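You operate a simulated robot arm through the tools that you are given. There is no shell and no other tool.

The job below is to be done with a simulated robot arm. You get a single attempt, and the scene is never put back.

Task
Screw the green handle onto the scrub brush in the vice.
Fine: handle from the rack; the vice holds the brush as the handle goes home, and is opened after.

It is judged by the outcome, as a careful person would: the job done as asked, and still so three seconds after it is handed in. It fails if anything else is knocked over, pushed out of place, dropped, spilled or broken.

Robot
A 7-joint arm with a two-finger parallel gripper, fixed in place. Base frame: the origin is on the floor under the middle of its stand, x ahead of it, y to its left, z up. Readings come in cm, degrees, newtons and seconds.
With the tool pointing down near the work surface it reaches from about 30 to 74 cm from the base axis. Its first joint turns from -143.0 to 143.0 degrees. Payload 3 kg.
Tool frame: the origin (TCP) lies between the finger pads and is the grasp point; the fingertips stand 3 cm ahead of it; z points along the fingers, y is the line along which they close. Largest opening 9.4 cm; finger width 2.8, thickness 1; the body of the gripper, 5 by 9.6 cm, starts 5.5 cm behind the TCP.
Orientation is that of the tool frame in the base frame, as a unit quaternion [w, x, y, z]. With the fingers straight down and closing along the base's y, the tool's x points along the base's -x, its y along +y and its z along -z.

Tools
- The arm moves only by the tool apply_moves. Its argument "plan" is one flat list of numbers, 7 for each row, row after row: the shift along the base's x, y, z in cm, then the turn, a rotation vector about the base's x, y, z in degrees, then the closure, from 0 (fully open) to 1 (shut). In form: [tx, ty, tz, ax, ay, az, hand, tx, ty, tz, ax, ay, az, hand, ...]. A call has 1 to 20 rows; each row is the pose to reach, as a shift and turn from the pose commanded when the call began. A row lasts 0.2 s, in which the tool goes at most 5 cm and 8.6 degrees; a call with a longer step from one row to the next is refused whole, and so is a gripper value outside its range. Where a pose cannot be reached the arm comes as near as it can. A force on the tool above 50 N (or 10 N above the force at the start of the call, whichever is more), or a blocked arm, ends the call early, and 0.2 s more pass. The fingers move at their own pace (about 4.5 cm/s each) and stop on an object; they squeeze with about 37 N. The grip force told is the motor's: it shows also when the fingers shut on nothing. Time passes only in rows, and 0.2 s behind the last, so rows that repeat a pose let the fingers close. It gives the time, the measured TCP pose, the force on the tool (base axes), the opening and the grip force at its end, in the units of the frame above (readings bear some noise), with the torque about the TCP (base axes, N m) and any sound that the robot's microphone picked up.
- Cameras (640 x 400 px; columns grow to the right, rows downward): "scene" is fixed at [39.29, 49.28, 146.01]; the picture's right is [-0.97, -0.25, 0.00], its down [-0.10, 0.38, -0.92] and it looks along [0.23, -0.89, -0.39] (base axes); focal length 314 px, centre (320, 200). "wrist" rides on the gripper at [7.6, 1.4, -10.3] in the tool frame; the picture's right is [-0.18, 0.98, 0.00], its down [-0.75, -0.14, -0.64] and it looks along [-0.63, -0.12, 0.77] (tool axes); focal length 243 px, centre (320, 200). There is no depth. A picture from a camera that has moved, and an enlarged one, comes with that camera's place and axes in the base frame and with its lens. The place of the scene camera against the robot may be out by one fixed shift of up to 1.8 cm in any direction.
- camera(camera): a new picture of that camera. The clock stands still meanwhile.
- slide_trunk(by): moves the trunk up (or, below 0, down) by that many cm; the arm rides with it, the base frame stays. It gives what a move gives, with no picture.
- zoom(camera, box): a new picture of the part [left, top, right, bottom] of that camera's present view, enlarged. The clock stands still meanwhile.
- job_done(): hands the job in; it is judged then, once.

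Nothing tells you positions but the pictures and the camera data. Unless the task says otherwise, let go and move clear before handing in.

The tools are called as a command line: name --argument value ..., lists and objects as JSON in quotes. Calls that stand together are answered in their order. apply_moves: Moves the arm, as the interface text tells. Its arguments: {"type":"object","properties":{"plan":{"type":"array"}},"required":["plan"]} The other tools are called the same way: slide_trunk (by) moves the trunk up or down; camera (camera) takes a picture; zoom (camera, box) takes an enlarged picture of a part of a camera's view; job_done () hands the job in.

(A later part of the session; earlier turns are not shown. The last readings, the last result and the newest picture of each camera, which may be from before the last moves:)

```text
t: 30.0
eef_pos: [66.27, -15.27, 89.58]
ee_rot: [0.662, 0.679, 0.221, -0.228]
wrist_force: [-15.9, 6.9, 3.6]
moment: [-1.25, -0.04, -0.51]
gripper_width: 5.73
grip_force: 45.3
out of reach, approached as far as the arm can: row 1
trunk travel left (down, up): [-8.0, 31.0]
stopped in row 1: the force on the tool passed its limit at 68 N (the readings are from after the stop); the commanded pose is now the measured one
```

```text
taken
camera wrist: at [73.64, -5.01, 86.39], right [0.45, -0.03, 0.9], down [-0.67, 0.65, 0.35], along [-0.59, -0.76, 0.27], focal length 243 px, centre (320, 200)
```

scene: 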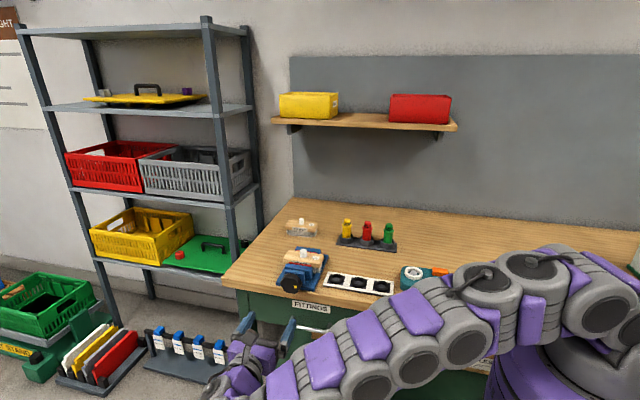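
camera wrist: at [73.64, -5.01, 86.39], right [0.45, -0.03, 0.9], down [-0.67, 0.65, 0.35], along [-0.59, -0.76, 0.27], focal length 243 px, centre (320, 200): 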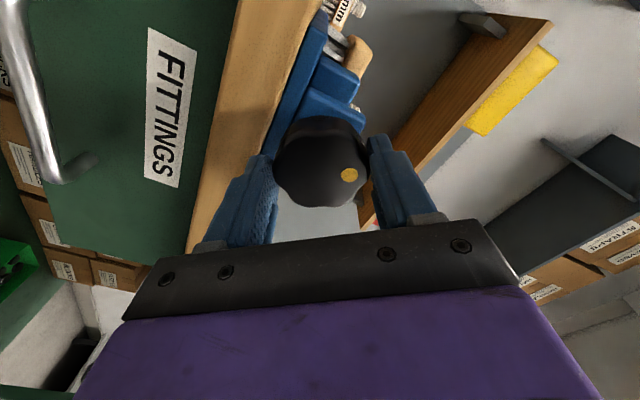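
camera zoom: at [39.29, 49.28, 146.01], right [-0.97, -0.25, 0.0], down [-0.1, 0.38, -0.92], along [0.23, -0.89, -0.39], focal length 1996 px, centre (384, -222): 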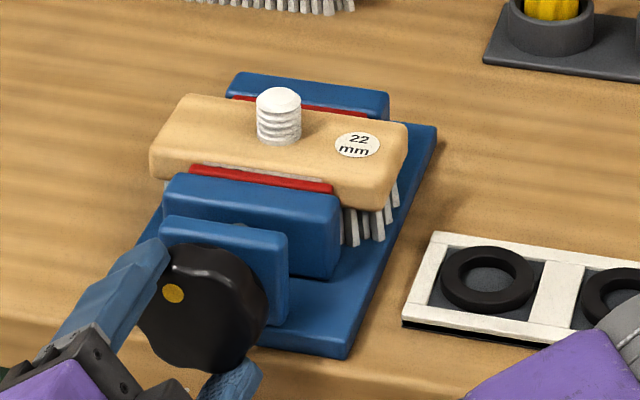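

The wrist reached its joint limit at about 233° of turn, and a thin strip of gap still shows at the front pad. I'll release, rewind the wrist 180° and regrip.

apply_moves --plan '[0, 0, 0, 0, 0, 0, 0.2, 0, 0, 0, 0, 0, 0, 0.2, 0, 0, 0, 0, 0, 0, 0.2, 0, 0, 0, 0, 0, 0, 0.2]'

camera --camera "wrist"

```text
t: 31.0
eef_pos: [66.46, -15.41, 89.61]
ee_rot: [0.661, 0.679, 0.221, -0.228]
wrist_force: [0.2, 0.4, 0.3]
moment: [-0.01, 0.0, 0.01]
gripper_width: 7.55
grip_force: 0.0
trunk travel left (down, up): [-8.0, 31.0]
```

```text
taken
camera wrist: at [73.76, -5.12, 86.37], right [0.44, -0.03, 0.9], down [-0.68, 0.65, 0.35], along [-0.59, -0.76, 0.27], focal length 243 px, centre (320, 200)
```

wrist: 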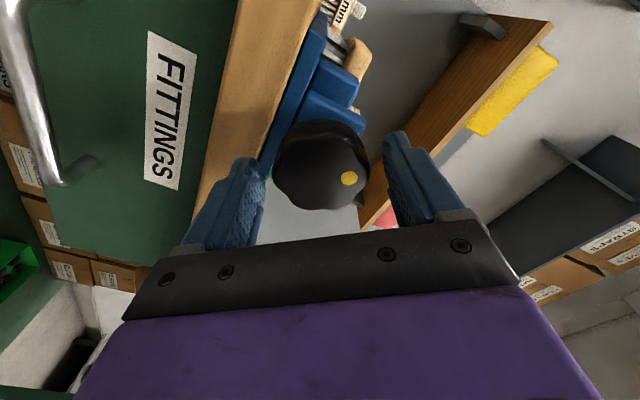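

The hand is free but picked up about a 1.5° tilt at the limit. I'll correct the tilt, back off in y and rewind.

apply_moves --plan '[-0.2, 0, 0.1, -0.6, 0, 0.5, 0.1, -0.4, 1, 0.15, -1.15, 0, 1.0, 0.1, -0.4, 4, 0.15, -1.15, 0, 1.0, 0.1, -0.4, 4, 0.15, -1.15, 0, 1.0, 0.1]'

apply_moves --plan '[0, 0, 0, 0, 8.5, 0, 0.1, 0, 0, 0, 0, 17, 0, 0.1, 0, 0, 0, 0, 25.5, 0, 0.1, 0, 0, 0, 0, 34, 0, 0.1, 0, 0, 0, 0, 42.5, 0, 0.1, 0, 0, 0, 0, 51, 0, 0.1, 0, 0, 0, 0, 59.5, 0, 0.1, 0, 0, 0, 0, 68, 0, 0.1, 0, 0, 0, 0, 76.5, 0, 0.1, 0, 0, 0, 0, 85, 0, 0.1, 0, 0, 0, 0, 93.5, 0, 0.1, 0, 0, 0, 0, 102, 0, 0.1, 0, 0, 0, 0, 110.5, 0, 0.1, 0, 0, 0, 0, 119, 0, 0.1, 0, 0, 0, 0, 127.5, 0, 0.1, 0, 0, 0, 0, 136, 0, 0.1, 0, 0, 0, 0, 144.5, 0, 0.1, 0, 0, 0, 0, 153, 0, 0.1, 0, 0, 0, 0, 161.5, 0, 0.1, 0, 0, 0, 0, 170, 0, 0.1]'

camera --camera "wrist"

zoom --camera "scene" --box '[260, 235, 360, 298]'

```text
t: 32.0
eef_pos: [67.66, -11.77, 89.5]
ee_rot: [0.67, 0.671, 0.224, -0.225]
wrist_force: [1.0, -1.1, -0.6]
moment: [-0.03, -0.03, 0.02]
gripper_width: 8.45
grip_force: 0.1
out of reach, approached as far as the arm can: row 1, 2, 3, 4
trunk travel left (down, up): [-8.0, 31.0]
```

```text
t: 36.2
eef_pos: [67.54, -11.65, 89.48]
ee_rot: [0.166, 0.166, -0.686, 0.688]
wrist_force: [0.0, 0.1, -0.5]
moment: [0.02, -0.02, 0.0]
gripper_width: 8.47
grip_force: 0.1
trunk travel left (down, up): [-8.0, 31.0]
```

```text
taken
camera wrist: at [60.32, -1.3, 91.7], right [-0.28, 0.0, -0.96], down [0.74, 0.64, -0.22], along [0.62, -0.77, -0.18], focal length 243 px, centre (320, 200)
```

wrist: 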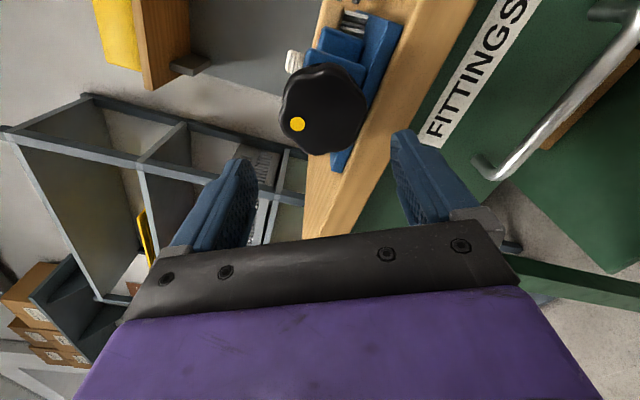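

```text
6.35 times, centred on (310, 266) of scene
camera zoom: at [39.29, 49.28, 146.01], right [-0.97, -0.25, 0.0], down [-0.1, 0.38, -0.92], along [0.23, -0.89, -0.39], focal length 1996 px, centre (384, -222)
```

zoom: 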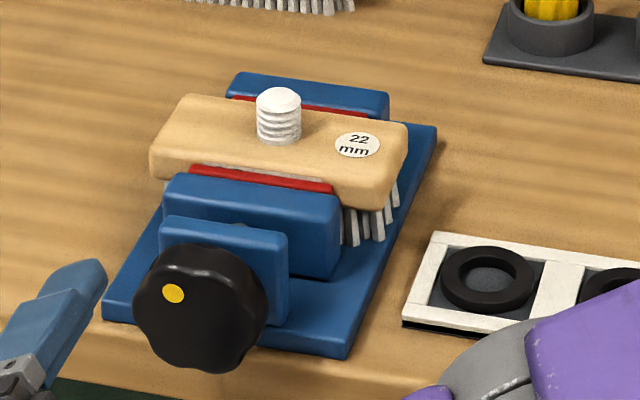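

The wrist is rewound but x drifted to 67.5. I'll rewind another 60°, line up again on the knob axis (66.0, 89.8) and move in.

apply_moves --plan '[-0.3, 0, 0.1, 0, 7.5, 0, 0.1, -0.6, 0, 0.15, 0, 15, 0, 0.1, -0.9, 0, 0.2, 0, 22.5, 0, 0.1, -1.2, 0, 0.25, 0, 30, 0, 0.1, -1.5, 0, 0.3, 0, 37.5, 0, 0.1, -1.55, 0, 0.3, 0, 45, 0, 0.1, -1.55, 0, 0.3, 0, 52.5, 0, 0.1, -1.55, 0, 0.3, 0, 60, 0, 0.1, -1.55, 0, 0.3, 0, 60, 0, 0.1]'

camera --camera "wrist"

```text
t: 38.2
eef_pos: [65.98, -11.61, 89.79]
ee_rot: [0.487, 0.488, -0.511, 0.513]
wrist_force: [-0.6, -1.3, -0.2]
moment: [0.01, -0.02, -0.05]
gripper_width: 8.46
grip_force: 0.0
trunk travel left (down, up): [-8.0, 31.0]
```

```text
taken
camera wrist: at [64.36, -1.3, 97.33], right [-0.97, 0.0, -0.23], down [0.18, 0.64, -0.75], along [0.15, -0.77, -0.62], focal length 243 px, centre (320, 200)
```

wrist: 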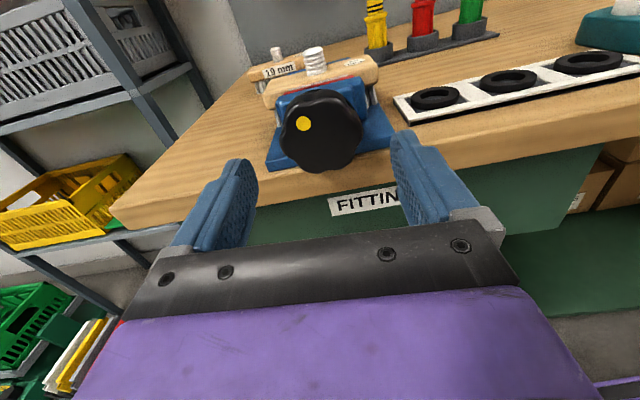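

Aligned at (66.0, 89.8). I'll advance to y -15.2, close and continue turning clockwise.

apply_moves --plan '[0, -2, 0, 0, 0, 0, 0.1, 0, -3.6, 0, 0, 0, 0, 0.1, 0, -3.6, 0, 0, 0, 0, 1, 0, -3.6, 0, 0, 0, 0, 1, 0, -3.6, 0, 0, 0, 0, 1, 0, -3.6, 0, 0, 0, 0, 1]'

apply_moves --plan '[0, 0, 0, 0, -7, 0, 1, 0, 0, 0, 0, -14, 0, 1, 0, 0, 0, 0, -21, 0, 1, 0, 0, 0, 0, -28, 0, 1, 0, 0, 0, 0, -35, 0, 1, 0, 0, 0, 0, -42, 0, 1]'

zoom --camera "scene" --box '[260, 235, 360, 298]'

```text
t: 39.6
eef_pos: [66.11, -15.23, 89.72]
ee_rot: [-0.488, -0.485, 0.514, -0.512]
wrist_force: [-4.9, 0.5, -3.2]
moment: [0.22, 0.03, -0.46]
gripper_width: 5.72
grip_force: 45.3
trunk travel left (down, up): [-8.0, 31.0]
```

```text
t: 41.0
eef_pos: [66.05, -15.21, 89.82]
ee_rot: [0.271, 0.269, -0.653, 0.654]
wrist_force: [-8.9, 1.5, -3.0]
moment: [0.5, 0.01, -0.54]
gripper_width: 5.7
grip_force: 44.6
trunk travel left (down, up): [-8.0, 31.0]
```

```text
6.35 times, centred on (310, 266) of scene
camera zoom: at [39.29, 49.28, 146.01], right [-0.97, -0.25, 0.0], down [-0.1, 0.38, -0.92], along [0.23, -0.89, -0.39], focal length 1996 px, centre (384, -222)
```

zoom: 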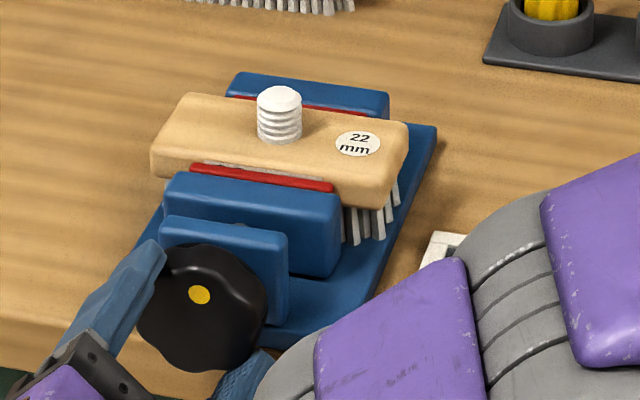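

The front pad has now reached the brush, which nudged very slightly. I'll keep turning in small lots until the torque rises.

apply_moves --plan '[0, 0, 0, 0, -7, 0, 1, 0, 0, 0, 0, -14, 0, 1, 0, 0, 0, 0, -21, 0, 1, 0, 0, 0, 0, -28, 0, 1]'

zoom --camera "scene" --box '[260, 235, 360, 298]'

```text
t: 42.0
eef_pos: [65.98, -15.28, 89.78]
ee_rot: [0.103, 0.103, -0.698, 0.701]
wrist_force: [-9.9, 3.0, -2.0]
moment: [-0.02, 0.07, -0.76]
gripper_width: 5.73
grip_force: 44.9
trunk travel left (down, up): [-8.0, 31.0]
```

```text
6.35 times, centred on (310, 266) of scene
camera zoom: at [39.29, 49.28, 146.01], right [-0.97, -0.25, 0.0], down [-0.1, 0.38, -0.92], along [0.23, -0.89, -0.39], focal length 1996 px, centre (384, -222)
```

zoom: 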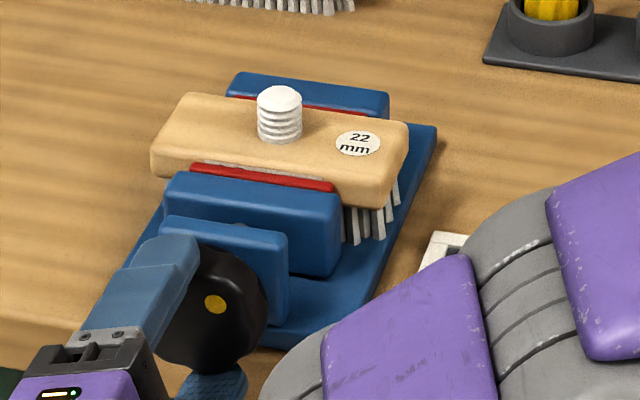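

The torque about y is just beginning to show (0.07). I'll continue in small steps.

apply_moves --plan '[0, 0, 0, 0, -7, 0, 1, 0, 0, 0, 0, -14, 0, 1, 0, 0, 0, 0, -21, 0, 1]'

zoom --camera "scene" --box '[260, 235, 360, 298]'

```text
t: 42.8
eef_pos: [65.93, -15.3, 89.78]
ee_rot: [-0.024, -0.026, -0.706, 0.707]
wrist_force: [-10.1, 1.3, 0.0]
moment: [-0.01, 0.13, -1.06]
gripper_width: 5.69
grip_force: 44.9
trunk travel left (down, up): [-8.0, 31.0]
```

```text
6.35 times, centred on (310, 266) of scene
camera zoom: at [39.29, 49.28, 146.01], right [-0.97, -0.25, 0.0], down [-0.1, 0.38, -0.92], along [0.23, -0.89, -0.39], focal length 1996 px, centre (384, -222)
```

zoom: 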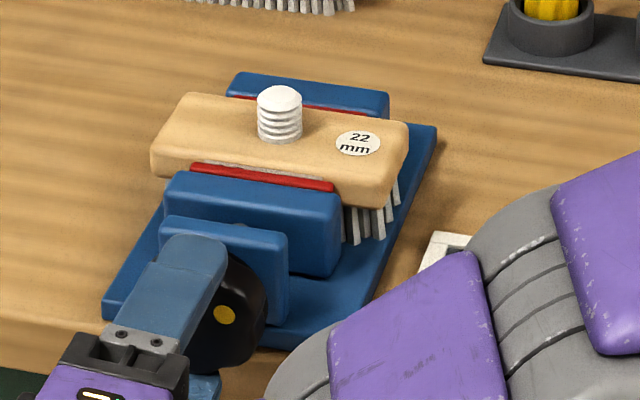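

Resistance is growing steadily (0.13 N m), so the jaws are now bearing on the brush. I'll tighten some more to get a firm hold.

apply_moves --plan '[0, 0, 0, 0, -7, 0, 1, 0, 0, 0, 0, -14, 0, 1, 0, 0, 0, 0, -21, 0, 1, 0, 0, 0, 0, -28, 0, 1]'

zoom --camera "scene" --box '[260, 235, 360, 298]'

camera --camera "wrist"

```text
t: 43.8
eef_pos: [65.99, -15.18, 89.92]
ee_rot: [-0.195, -0.195, -0.679, 0.681]
wrist_force: [-13.1, 0.3, 0.9]
moment: [0.16, 0.21, -0.49]
gripper_width: 5.74
grip_force: 44.6
trunk travel left (down, up): [-8.0, 31.0]
```

```text
6.35 times, centred on (310, 266) of scene
camera zoom: at [39.29, 49.28, 146.01], right [-0.97, -0.25, 0.0], down [-0.1, 0.38, -0.92], along [0.23, -0.89, -0.39], focal length 1996 px, centre (384, -222)
```

zoom: 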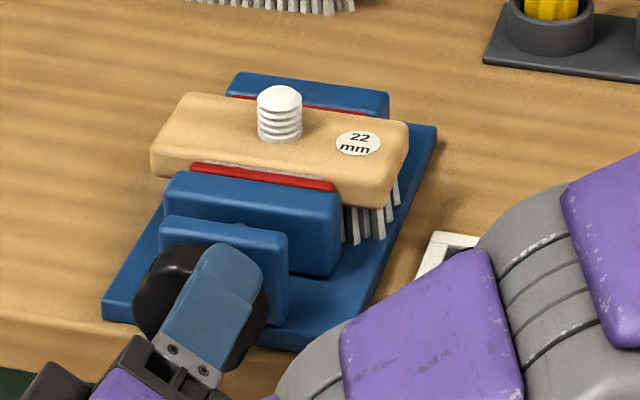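

```text
taken
camera wrist: at [60.48, -4.9, 84.59], right [0.68, 0.0, -0.73], down [0.56, 0.64, 0.52], along [0.47, -0.77, 0.44], focal length 243 px, centre (320, 200)
```

wrist: 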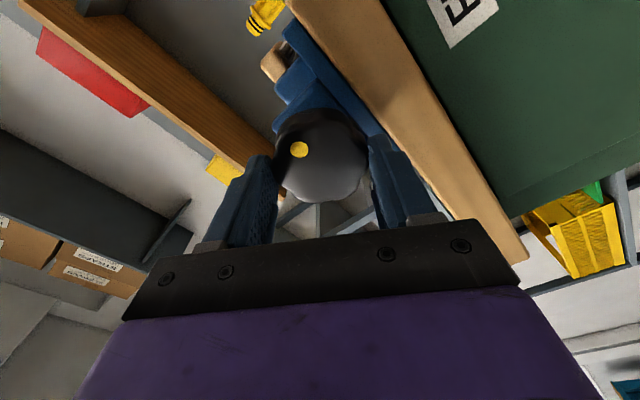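

Torque is 0.21 N m and climbing linearly. I'll go further for a firm hand-tight grip.

apply_moves --plan '[0, 0, 0, 0, -7, 0, 1, 0, 0, 0, 0, -14, 0, 1, 0, 0, 0, 0, -21, 0, 1, 0, 0, 0, 0, -28, 0, 1, 0, 0, 0, 0, -35, 0, 1, 0, 0, 0, 0, -42, 0, 1]'

zoom --camera "scene" --box '[260, 235, 360, 298]'

```text
t: 45.2
eef_pos: [65.98, -15.28, 89.82]
ee_rot: [-0.427, -0.425, -0.564, 0.565]
wrist_force: [-3.2, -0.1, 9.4]
moment: [-0.77, 0.37, -0.26]
gripper_width: 5.74
grip_force: 44.7
trunk travel left (down, up): [-8.0, 31.0]
```

```text
6.35 times, centred on (310, 266) of scene
camera zoom: at [39.29, 49.28, 146.01], right [-0.97, -0.25, 0.0], down [-0.1, 0.38, -0.92], along [0.23, -0.89, -0.39], focal length 1996 px, centre (384, -222)
```

zoom: 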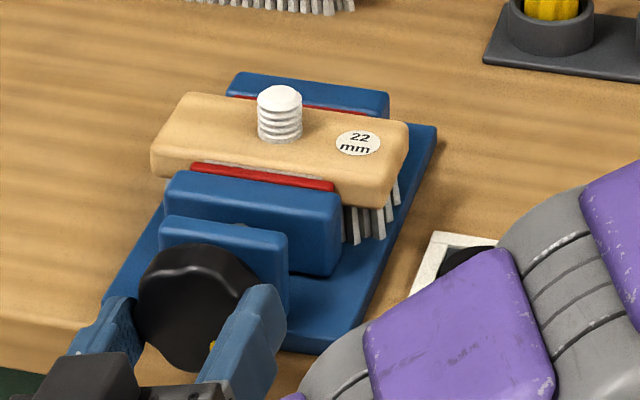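

The torque is now 0.37 N m and the brush sits still between the pads. One last tightening step, then I'll release.

apply_moves --plan '[0, 0, 0, 0, -7, 0, 1, 0, 0, 0, 0, -14, 0, 1, 0, 0, 0, 0, -21, 0, 1, 0, 0, 0, 0, -28, 0, 1, 0, 0, 0, 0, -34, 0, 1]'

zoom --camera "scene" --box '[260, 235, 360, 298]'

```text
t: 46.4
eef_pos: [65.99, -15.32, 89.76]
ee_rot: [0.573, 0.573, 0.414, -0.415]
wrist_force: [-10.0, -0.2, 9.2]
moment: [0.58, 0.49, -0.03]
gripper_width: 5.72
grip_force: 44.7
trunk travel left (down, up): [-8.0, 31.0]
```

```text
6.35 times, centred on (310, 266) of scene
camera zoom: at [39.29, 49.28, 146.01], right [-0.97, -0.25, 0.0], down [-0.1, 0.38, -0.92], along [0.23, -0.89, -0.39], focal length 1996 px, centre (384, -222)
```

zoom: 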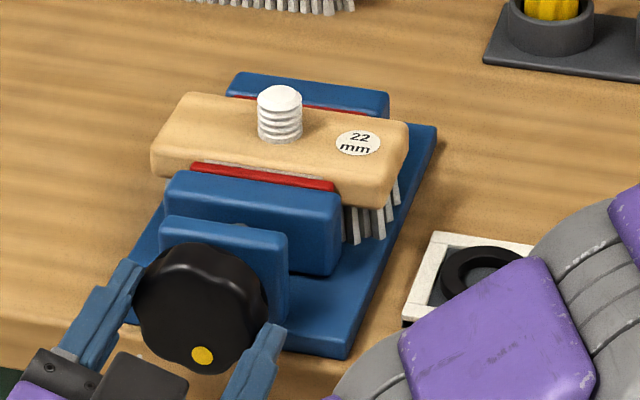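

The vice is tight (0.49 N m on the knob) and the brush hasn't moved. I'll release and back away from the knob.

apply_moves --plan '[0, 0, 0, 0, 0, 0, 0.1, 0, 0, 0, 0, 0, 0, 0.1, 0, 0, 0, 0, 0, 0, 0.1, 0, 3, 0, 0, 0, 0, 0.1, 0, 6, 0, 0, 0, 0, 0.1, 0, 9, 0, 0, 0, 0, 0.1, 0, 9, 0, 0, 0, 0, 0.1]'

zoom --camera "scene" --box '[260, 235, 360, 298]'

```text
t: 48.0
eef_pos: [66.01, -6.32, 89.8]
ee_rot: [0.572, 0.573, 0.415, -0.416]
wrist_force: [-0.2, -0.1, 0.1]
moment: [-0.01, 0.0, 0.02]
gripper_width: 8.51
grip_force: 0.1
trunk travel left (down, up): [-8.0, 31.0]
```

```text
6.35 times, centred on (310, 266) of scene
camera zoom: at [39.29, 49.28, 146.01], right [-0.97, -0.25, 0.0], down [-0.1, 0.38, -0.92], along [0.23, -0.89, -0.39], focal length 1996 px, centre (384, -222)
```

zoom: 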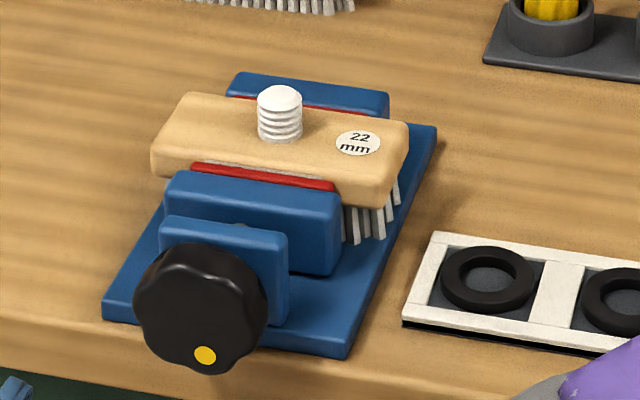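

The knob held its position. I'll rewind the wrist by 108° here in free space.

apply_moves --plan '[0, 0, 0, 0, 8, 0, 0, 0, 0, 0, 0, 16, 0, 0, 0, 0, 0, 0, 24, 0, 0, 0, 0, 0, 0, 32, 0, 0, 0, 0, 0, 0, 40, 0, 0, 0, 0, 0, 0, 48, 0, 0, 0, 0, 0, 0, 56, 0, 0, 0, 0, 0, 0, 64, 0, 0, 0, 0, 0, 0, 72, 0, 0, 0, 0, 0, 0, 80, 0, 0, 0, 0, 0, 0, 88, 0, 0, 0, 0, 0, 0, 96, 0, 0, 0, 0, 0, 0, 104, 0, 0, 0, 0, 0, 0, 108, 0, 0, 0, 0, 0, 0, 108, 0, 0]'

slide_trunk --by 14

```text
t: 51.2
eef_pos: [66.1, -6.19, 89.72]
ee_rot: [0.001, 0.001, -0.706, 0.708]
wrist_force: [0.9, -0.2, 0.7]
moment: [-0.03, -0.01, 0.01]
gripper_width: 9.39
grip_force: 0.1
trunk travel left (down, up): [-8.0, 31.0]
```

```text
t: 52.9
eef_pos: [66.14, -6.22, 103.71]
ee_rot: [0.0, 0.0, -0.706, 0.708]
wrist_force: [0.7, -0.1, 0.6]
moment: [-0.03, 0.02, -0.01]
gripper_width: 9.41
grip_force: 0.0
trunk travel left (down, up): [-22.0, 17.0]
```

The tool points along -y at z 103.7. I'll swing it back to pointing down while moving over the brush.

apply_moves --plan '[-0.1, -1, 0.6, 7.5, 0, 0, 0, -0.2, -2.5, 1.2, 15, 0, 0, 0, -0.3, -4, 1.8, 22.5, 0, 0, 0, -0.4, -6, 2.4, 30, 0, 0, 0, -0.5, -8, 3, 37.5, 0, 0, 0, -0.6, -10, 3.6, 45, 0, 0, 0, -0.7, -12, 4.2, 52.5, 0, 0, 0, -0.8, -14, 4.8, 60, 0, 0, 0, -0.9, -16, 5.4, 67.5, 0, 0, 0, -1, -18, 6, 75, 0, 0, 0, -1.1, -20, 6, 82.5, 0, 0, 0, -1.2, -22, 6, 90, 0, 0, 0, -1.2, -24, 6, 90, 0, 0, 0, -1.2, -24, 6, 90, 0, 0, 0]'

camera --camera "wrist"

zoom --camera "wrist" --box '[240, 40, 400, 140]'

```text
t: 55.9
eef_pos: [64.89, -30.32, 109.73]
ee_rot: [0.001, 0.0, 1.0, 0.001]
wrist_force: [-0.4, -0.9, 0.3]
moment: [-0.01, -0.03, 0.03]
gripper_width: 9.39
grip_force: 0.1
trunk travel left (down, up): [-22.0, 17.0]
```

```text
taken
camera wrist: at [57.41, -28.88, 120.05], right [0.18, 0.98, 0.0], down [0.75, -0.14, 0.64], along [0.63, -0.12, -0.77], focal length 243 px, centre (320, 200)
```

wrist: 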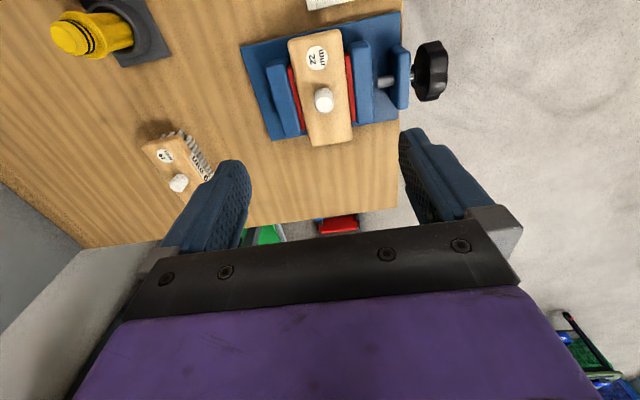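

```text
4.00 times, centred on (320, 90) of wrist
camera zoom: at [57.41, -28.88, 120.05], right [0.18, 0.98, 0.0], down [0.75, -0.14, 0.64], along [0.63, -0.12, -0.77], focal length 970 px, centre (320, 640)
```

zoom: 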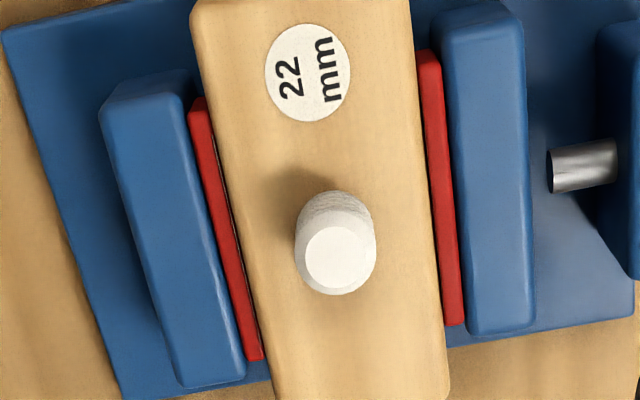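

Both red pads now bear on the brush. For a precise stud position I'll take a second wrist view from a lower, more slanted place.

apply_moves --plan '[-2, 0, -2, 0, 0, 0, 0, -4, 0, -4, 0, 0, 0, 0, -6, 0, -6, 0, 0, 0, 0, -6.5, 0, -8, 0, 0, 0, 0, -6.5, 0, -8, 0, 0, 0, 0]'

zoom --camera "wrist" --box '[256, 140, 384, 220]'

camera --camera "wrist"

```text
t: 57.0
eef_pos: [58.37, -30.36, 101.55]
ee_rot: [0.0, 0.001, 1.0, 0.0]
wrist_force: [0.0, -0.4, 0.2]
moment: [0.03, 0.01, 0.03]
gripper_width: 9.41
grip_force: 0.1
trunk travel left (down, up): [-22.0, 17.0]
```

```text
5.00 times, centred on (320, 180) of wrist
camera zoom: at [50.91, -28.88, 112.01], right [0.19, 0.98, 0.0], down [0.75, -0.14, 0.64], along [0.63, -0.12, -0.77], focal length 1213 px, centre (320, 300)
```

zoom: 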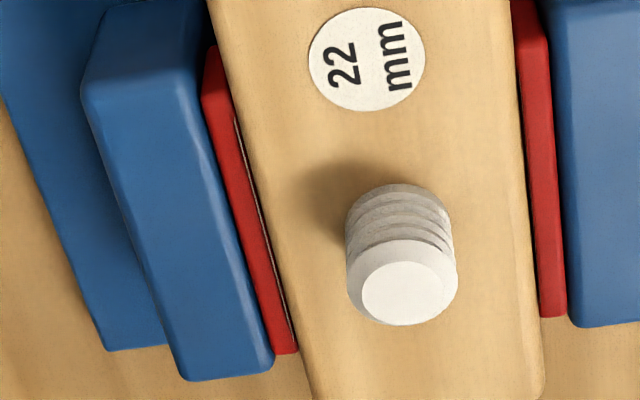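

```text
taken
camera wrist: at [50.91, -28.88, 112.01], right [0.19, 0.98, 0.0], down [0.75, -0.14, 0.64], along [0.63, -0.12, -0.77], focal length 243 px, centre (320, 200)
```

wrist: 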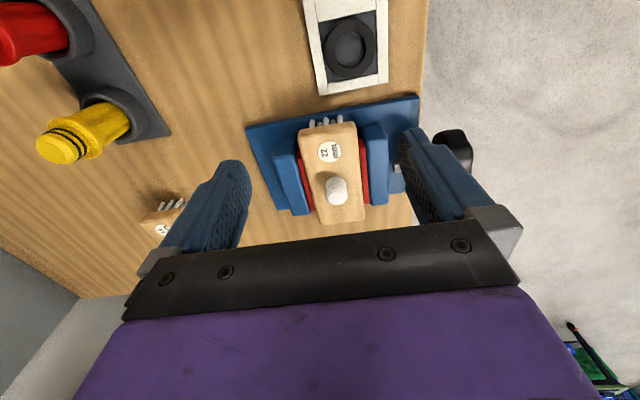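

The stud top is at (66.2, -30.0, 93.1) with its base on the brush near z 91.3, and the two views agree. Now I'll rise and go back over the green handle at (40.9, -50.8) for grasping.

apply_moves --plan '[0, 0, 3, 0, 0, 0, 0, -2, -2, 5, 0, 0, 0, 0, -4.5, -5, 5, 0, 0, 0, 0, -7, -8, 5, 0, 0, 0, 0, -9.5, -11, 5, 0, 0, 0, 0, -12, -14, 5, 0, 0, 0, 0, -14.5, -17, 4, 0, 0, 0, 0, -17, -20, 2, 0, 0, 0, 0, -17.4, -20.4, 1, 0, 0, 0, 0, -17.4, -20.4, 1, 0, 0, 0, 0]'

camera --camera "wrist"

zoom --camera "wrist" --box '[256, 80, 384, 160]'

```text
t: 59.2
eef_pos: [40.95, -50.81, 102.59]
ee_rot: [0.0, 0.002, 1.0, 0.0]
wrist_force: [0.2, -0.3, -0.1]
moment: [0.0, 0.01, 0.03]
gripper_width: 9.4
grip_force: 0.1
trunk travel left (down, up): [-22.0, 17.0]
```

```text
taken
camera wrist: at [33.44, -49.35, 113.01], right [0.19, 0.98, 0.0], down [0.75, -0.14, 0.64], along [0.63, -0.12, -0.77], focal length 243 px, centre (320, 200)
```

wrist: 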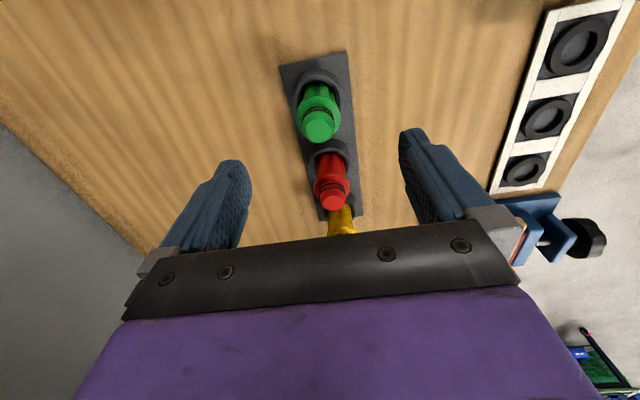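

```text
5.00 times, centred on (320, 120) of wrist
camera zoom: at [33.44, -49.35, 113.01], right [0.19, 0.98, 0.0], down [0.75, -0.14, 0.64], along [0.63, -0.12, -0.77], focal length 1213 px, centre (320, 600)
```

zoom: 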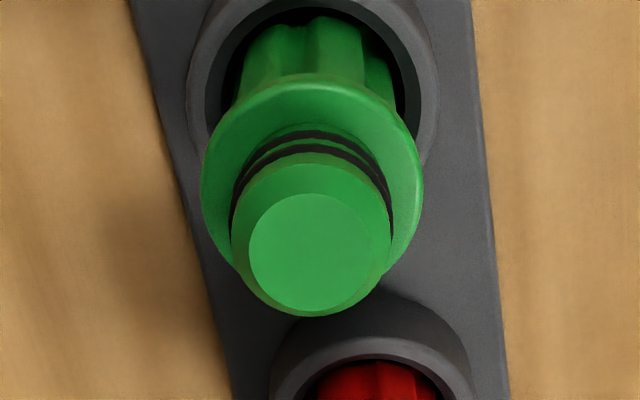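

The green handle's axis is at (40.9, -50.85), its top at z 95.7 and its flange at about z 93. I'll descend so the fingertips sit just above the flange and grip the neck.

apply_moves --plan '[0, -0.03, -2, 0, 0, 0, 0, -0.03, -0.03, -4, 0, 0, 0, 0, -0.03, -0.03, -5.6, 0, 0, 0, 0, -0.03, -0.03, -5.6, 0, 0, 0, 0]'

camera --camera "wrist"

zoom --camera "scene" --box '[320, 190, 448, 270]'

```text
t: 60.2
eef_pos: [40.86, -50.89, 96.93]
ee_rot: [-0.001, 0.0, 1.0, 0.0]
wrist_force: [0.2, 0.0, 0.2]
moment: [-0.03, -0.01, 0.01]
gripper_width: 9.39
grip_force: 0.0
trunk travel left (down, up): [-22.0, 17.0]
```

```text
taken
camera wrist: at [33.41, -49.4, 107.36], right [0.19, 0.98, 0.0], down [0.75, -0.14, 0.64], along [0.63, -0.12, -0.77], focal length 243 px, centre (320, 200)
```

wrist: 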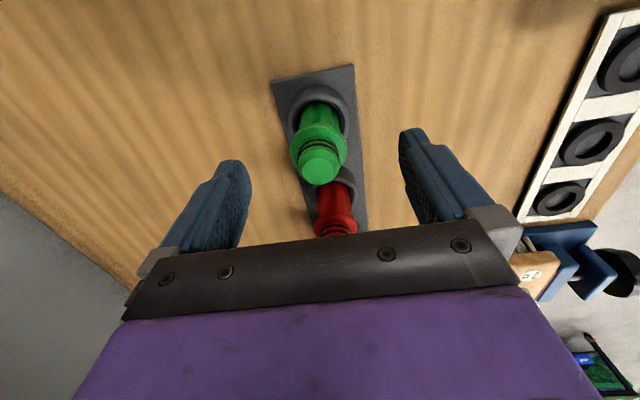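

```text
5.00 times, centred on (384, 230) of scene
camera zoom: at [39.29, 49.28, 146.01], right [-0.97, -0.25, 0.0], down [-0.1, 0.38, -0.92], along [0.23, -0.89, -0.39], focal length 1572 px, centre (0, 50)
```

zoom: 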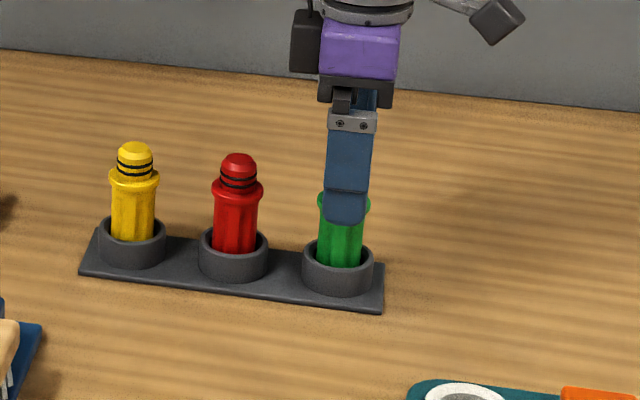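

I'll zoom in to check centring before closing.

zoom --camera "wrist" --box '[256, 110, 384, 190]'

```text
5.00 times, centred on (320, 150) of wrist
camera zoom: at [33.41, -49.4, 107.36], right [0.19, 0.98, 0.0], down [0.75, -0.14, 0.64], along [0.63, -0.12, -0.77], focal length 1213 px, centre (320, 450)
```

zoom: 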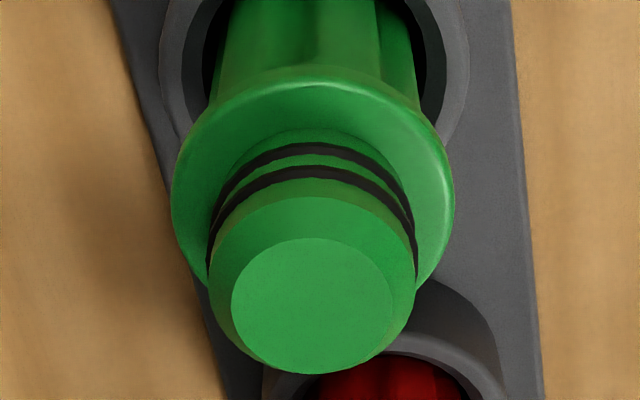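

The handle is centred to within about 0.1 cm. I'll close the gripper on the neck.

apply_moves --plan '[-0.08, 0, 0, 0, 0, 0, 0, -0.08, 0, 0, 0, 0, 0, 1, -0.08, 0, 0, 0, 0, 0, 1, -0.08, 0, 0, 0, 0, 0, 1, -0.08, 0, 0, 0, 0, 0, 1, -0.08, 0, 0, 0, 0, 0, 1]'

zoom --camera "wrist" --box '[240, 100, 400, 200]'

zoom --camera "scene" --box '[320, 190, 448, 270]'

```text
t: 61.6
eef_pos: [40.71, -50.87, 97.07]
ee_rot: [-0.002, 0.001, 1.0, -0.001]
wrist_force: [-0.5, 0.5, -0.3]
moment: [0.01, 0.01, 0.02]
gripper_width: 2.36
grip_force: 33.0
trunk travel left (down, up): [-22.0, 17.0]
```

```text
4.00 times, centred on (320, 150) of wrist
camera zoom: at [33.35, -49.38, 107.37], right [0.18, 0.98, 0.0], down [0.75, -0.14, 0.64], along [0.63, -0.12, -0.77], focal length 970 px, centre (320, 400)
```

zoom: 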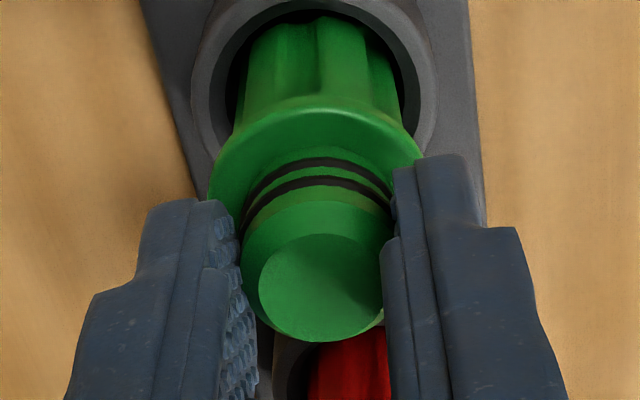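

```text
5.00 times, centred on (384, 230) of scene
camera zoom: at [39.29, 49.28, 146.01], right [-0.97, -0.25, 0.0], down [-0.1, 0.38, -0.92], along [0.23, -0.89, -0.39], focal length 1572 px, centre (0, 50)
```

zoom: 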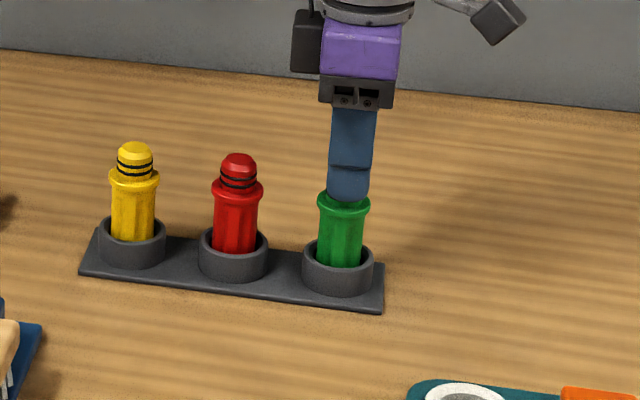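

The grip is solid: 2.36 cm on the neck, with the fingertips just above the flange. I'll lift it straight up out of the cup.

apply_moves --plan '[0, 0, 1, 0, 0, 0, 1, 0, 0, 3, 0, 0, 0, 1, 0, 0, 5, 0, 0, 0, 1, 0, 0, 7.5, 0, 0, 0, 1, 0, 0, 10, 0, 0, 0, 1, 0, 0, 12, 0, 0, 0, 1, 0, 0, 12, 0, 0, 0, 1]'

camera --camera "scene"

zoom --camera "scene" --box '[320, 150, 448, 230]'

zoom --camera "wrist" --box '[240, 100, 400, 200]'

```text
t: 63.2
eef_pos: [40.75, -50.9, 109.11]
ee_rot: [-0.002, 0.0, 1.0, 0.0]
wrist_force: [-0.1, -0.4, 0.3]
moment: [-0.03, -0.03, 0.03]
gripper_width: 2.35
grip_force: 37.0
trunk travel left (down, up): [-22.0, 17.0]
```

```text
taken
```

scene: 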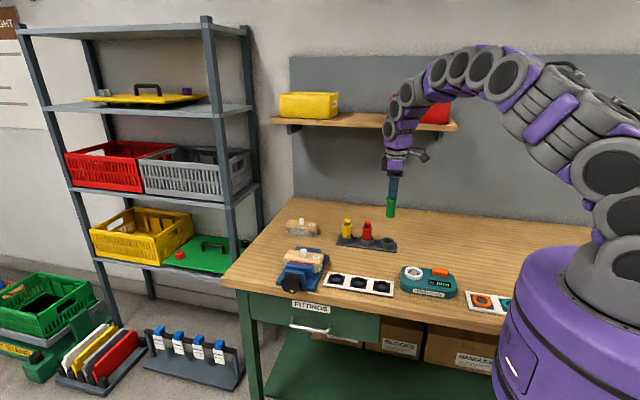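

```text
5.00 times, centred on (384, 190) of scene
camera zoom: at [39.29, 49.28, 146.01], right [-0.97, -0.25, 0.0], down [-0.1, 0.38, -0.92], along [0.23, -0.89, -0.39], focal length 1572 px, centre (0, 250)
```

zoom: 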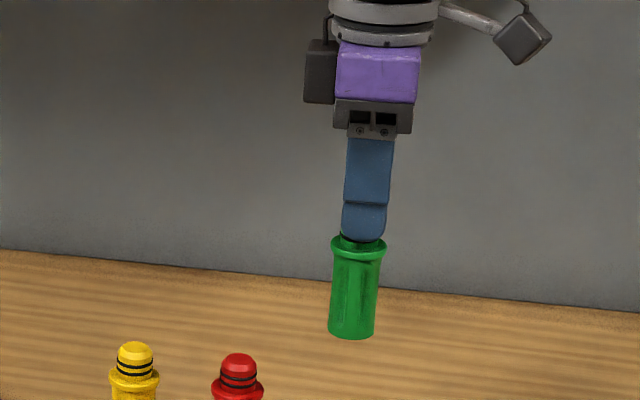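

```text
4.00 times, centred on (320, 150) of wrist
camera zoom: at [33.36, -49.36, 119.39], right [0.19, 0.98, 0.0], down [0.75, -0.14, 0.64], along [0.63, -0.12, -0.77], focal length 970 px, centre (320, 400)
```

zoom: 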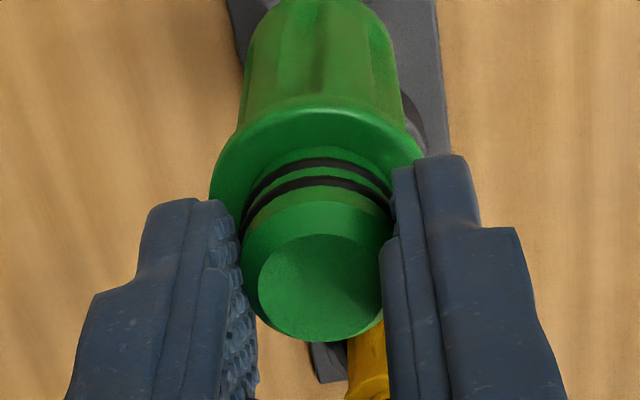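

The handle is free of the rack, about 8.9 cm long, with its bottom some 10.1 cm below the TCP. I'll carry it at this height to above the stud at (66.2, -30.0).

apply_moves --plan '[2, 1.6, 0.5, 0, 0, 0, 1, 5, 4, 0.5, 0, 0, 0, 1, 8, 6.5, 0.5, 0, 0, 0, 1, 11, 9, 0.5, 0, 0, 0, 1, 14, 11.5, 0.5, 0, 0, 0, 1, 17, 14, 0.5, 0, 0, 0, 1, 20, 16.5, 0.5, 0, 0, 0, 1, 22.5, 18.5, 0.5, 0, 0, 0, 1, 24.5, 20.2, 0.5, 0, 0, 0, 1, 25.4, 20.9, 0, 0, 0, 0, 1, 25.4, 20.9, 0, 0, 0, 0, 1]'

camera --camera "wrist"

zoom --camera "scene" --box '[250, 190, 378, 270]'

```text
t: 65.7
eef_pos: [66.24, -29.86, 109.06]
ee_rot: [-0.001, 0.0, 1.0, 0.001]
wrist_force: [-0.3, -0.7, -0.5]
moment: [0.0, 0.0, 0.03]
gripper_width: 2.36
grip_force: 36.7
trunk travel left (down, up): [-22.0, 17.0]
```

```text
taken
camera wrist: at [58.74, -28.43, 119.41], right [0.18, 0.98, 0.0], down [0.75, -0.14, 0.64], along [0.63, -0.12, -0.77], focal length 243 px, centre (320, 200)
```

wrist: 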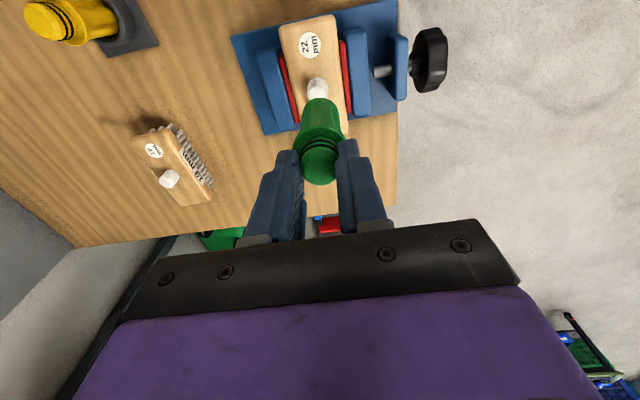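

```text
5.00 times, centred on (314, 230) of scene
camera zoom: at [39.29, 49.28, 146.01], right [-0.97, -0.25, 0.0], down [-0.1, 0.38, -0.92], along [0.23, -0.89, -0.39], focal length 1572 px, centre (350, 50)
```

zoom: 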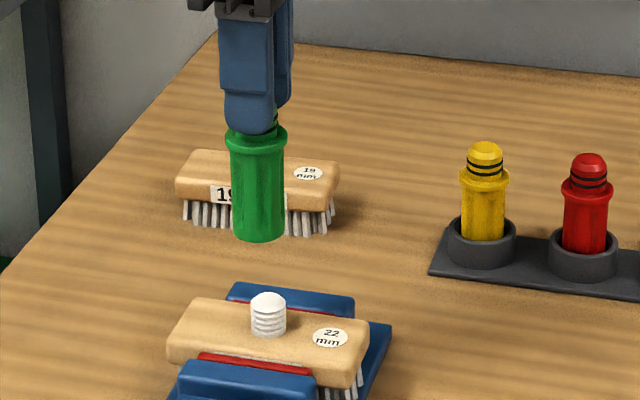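

The handle hangs above the stud. I'll pre-wind the wrist counter-clockwise (az +) so I have a long clockwise stroke, watching for the joint limit.

apply_moves --plan '[0, 0, 0, 0, 0, 8, 1, 0, 0, 0, 0, 0, 16, 1, 0, 0, 0, 0, 0, 24, 1, 0, 0, 0, 0, 0, 32, 1, 0, 0, 0, 0, 0, 40, 1, 0, 0, 0, 0, 0, 48, 1, 0, 0, 0, 0, 0, 56, 1, 0, 0, 0, 0, 0, 64, 1, 0, 0, 0, 0, 0, 72, 1, 0, 0, 0, 0, 0, 80, 1, 0, 0, 0, 0, 0, 88, 1, 0, 0, 0, 0, 0, 96, 1, 0, 0, 0, 0, 0, 104, 1, 0, 0, 0, 0, 0, 112, 1, 0, 0, 0, 0, 0, 120, 1]'

camera --camera "wrist"

```text
t: 68.8
eef_pos: [66.34, -29.96, 108.97]
ee_rot: [-0.001, 0.866, -0.5, 0.0]
wrist_force: [-0.7, -0.2, -1.0]
moment: [0.01, 0.02, 0.03]
gripper_width: 2.34
grip_force: 37.4
trunk travel left (down, up): [-22.0, 17.0]
```

```text
taken
camera wrist: at [68.95, -37.24, 119.35], right [-0.94, -0.33, 0.0], down [-0.25, 0.72, 0.64], along [-0.21, 0.61, -0.77], focal length 243 px, centre (320, 200)
```

wrist: 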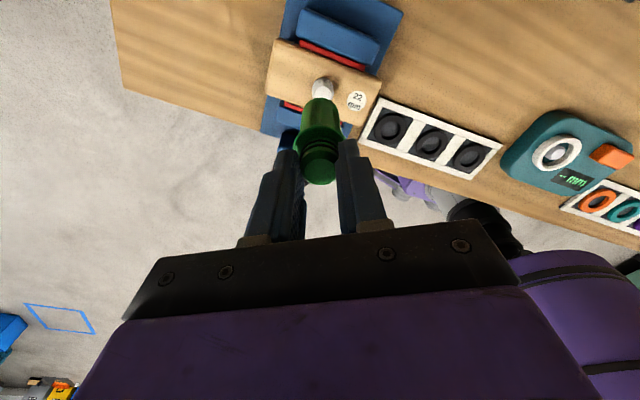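

The wrist reached +120° freely. This gives a second azimuth, so I'll zoom in to check the alignment of the handle axis over the stud.

zoom --camera "wrist" --box '[256, 70, 384, 150]'

zoom --camera "scene" --box '[250, 190, 378, 270]'

```text
5.00 times, centred on (320, 110) of wrist
camera zoom: at [68.95, -37.24, 119.35], right [-0.94, -0.33, 0.0], down [-0.25, 0.72, 0.64], along [-0.21, 0.61, -0.77], focal length 1213 px, centre (320, 650)
```

zoom: 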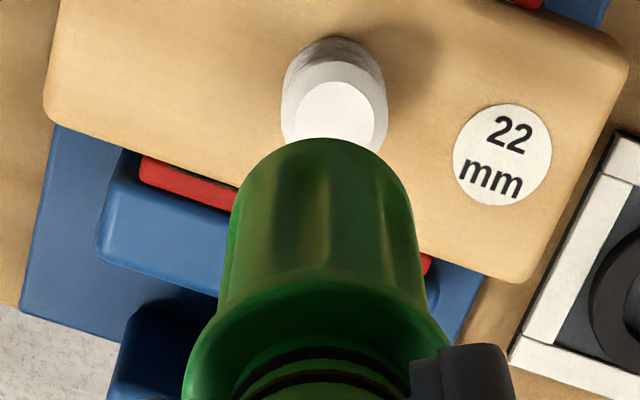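

```text
5.00 times, centred on (314, 230) of scene
camera zoom: at [39.29, 49.28, 146.01], right [-0.97, -0.25, 0.0], down [-0.1, 0.38, -0.92], along [0.23, -0.89, -0.39], focal length 1572 px, centre (350, 50)
```

zoom: 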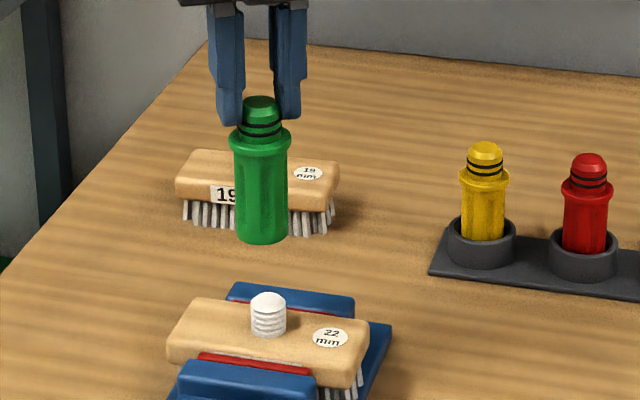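

In this view the stud lies about 0.3 cm right of the tool axis, so I need finer alignment. I'll spin to an azimuth 90° away and take the same picture to get both offsets.

zoom --camera "scene" --box '[286, 205, 318, 225]'

zoom --camera "scene" --box '[286, 220, 318, 240]'

apply_moves --plan '[0, 0, 0, 0, 0, -8, 1, 0, 0, 0, 0, 0, -16, 1, 0, 0, 0, 0, 0, -24, 1, 0, 0, 0, 0, 0, -32, 1, 0, 0, 0, 0, 0, -40, 1, 0, 0, 0, 0, 0, -48, 1, 0, 0, 0, 0, 0, -56, 1, 0, 0, 0, 0, 0, -64, 1, 0, 0, 0, 0, 0, -72, 1, 0, 0, 0, 0, 0, -80, 1, 0, 0, 0, 0, 0, -88, 1, 0, 0, 0, 0, 0, -96, 1, 0, 0, 0, 0, 0, -104, 1, 0, 0, 0, 0, 0, -112, 1, 0, 0, 0, 0, 0, -120, 1, 0, 0, 0, 0, 0, -120, 1]'

zoom --camera "scene" --box '[286, 205, 318, 225]'

zoom --camera "scene" --box '[286, 220, 318, 240]'

zoom --camera "wrist" --box '[256, 70, 384, 150]'

```text
16.00 times, centred on (302, 215) of scene
camera zoom: at [39.29, 49.28, 146.01], right [-0.97, -0.25, 0.0], down [-0.1, 0.38, -0.92], along [0.23, -0.89, -0.39], focal length 5029 px, centre (608, -40)
```

zoom: 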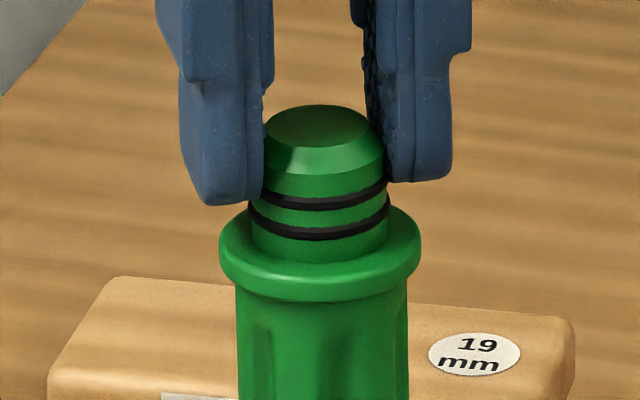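

```text
16.00 times, centred on (302, 230) of scene
camera zoom: at [39.29, 49.28, 146.01], right [-0.97, -0.25, 0.0], down [-0.1, 0.38, -0.92], along [0.23, -0.89, -0.39], focal length 5029 px, centre (608, -280)
```

zoom: 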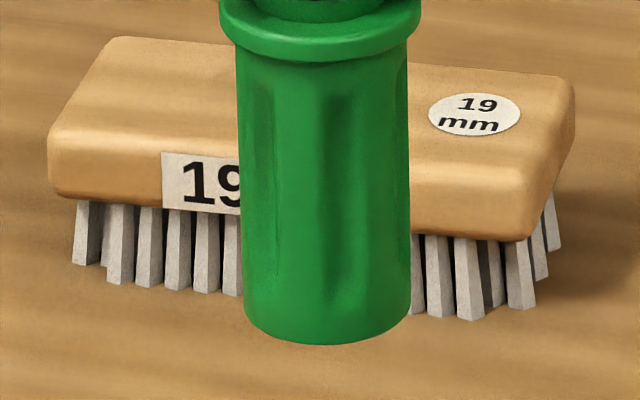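

```text
t: 72.2
eef_pos: [66.26, -29.89, 109.04]
ee_rot: [-0.001, 0.003, 1.0, 0.0]
wrist_force: [0.4, -0.7, -0.1]
moment: [-0.02, 0.01, 0.0]
gripper_width: 2.36
grip_force: 37.0
trunk travel left (down, up): [-22.0, 17.0]
```

```text
16.00 times, centred on (302, 215) of scene
camera zoom: at [39.29, 49.28, 146.01], right [-0.97, -0.25, 0.0], down [-0.1, 0.38, -0.92], along [0.23, -0.89, -0.39], focal length 5029 px, centre (608, -40)
```

zoom: 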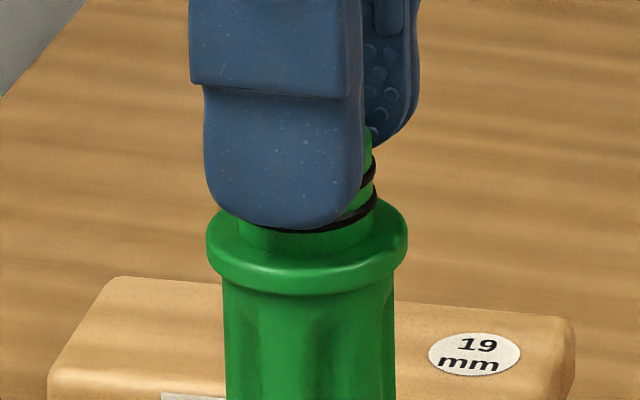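

```text
16.00 times, centred on (302, 230) of scene
camera zoom: at [39.29, 49.28, 146.01], right [-0.97, -0.25, 0.0], down [-0.1, 0.38, -0.92], along [0.23, -0.89, -0.39], focal length 5029 px, centre (608, -280)
```

zoom: 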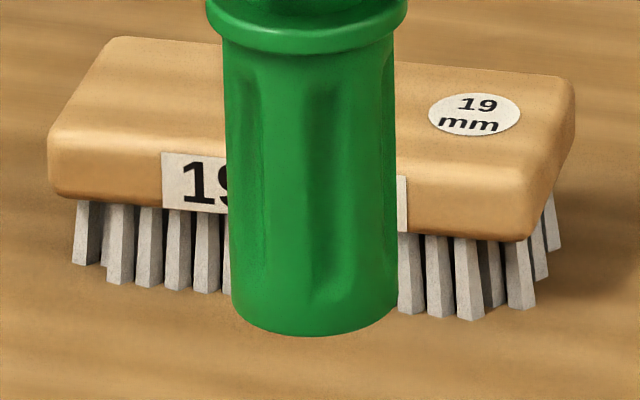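

```text
5.00 times, centred on (320, 110) of wrist
camera zoom: at [58.8, -28.45, 119.42], right [0.19, 0.98, 0.0], down [0.75, -0.14, 0.64], along [0.63, -0.12, -0.77], focal length 1213 px, centre (320, 650)
```

zoom: 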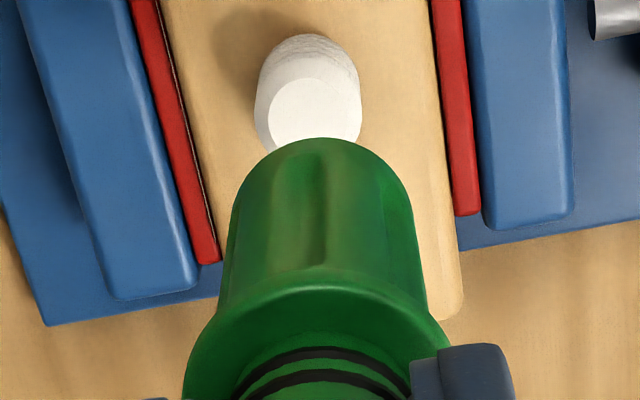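

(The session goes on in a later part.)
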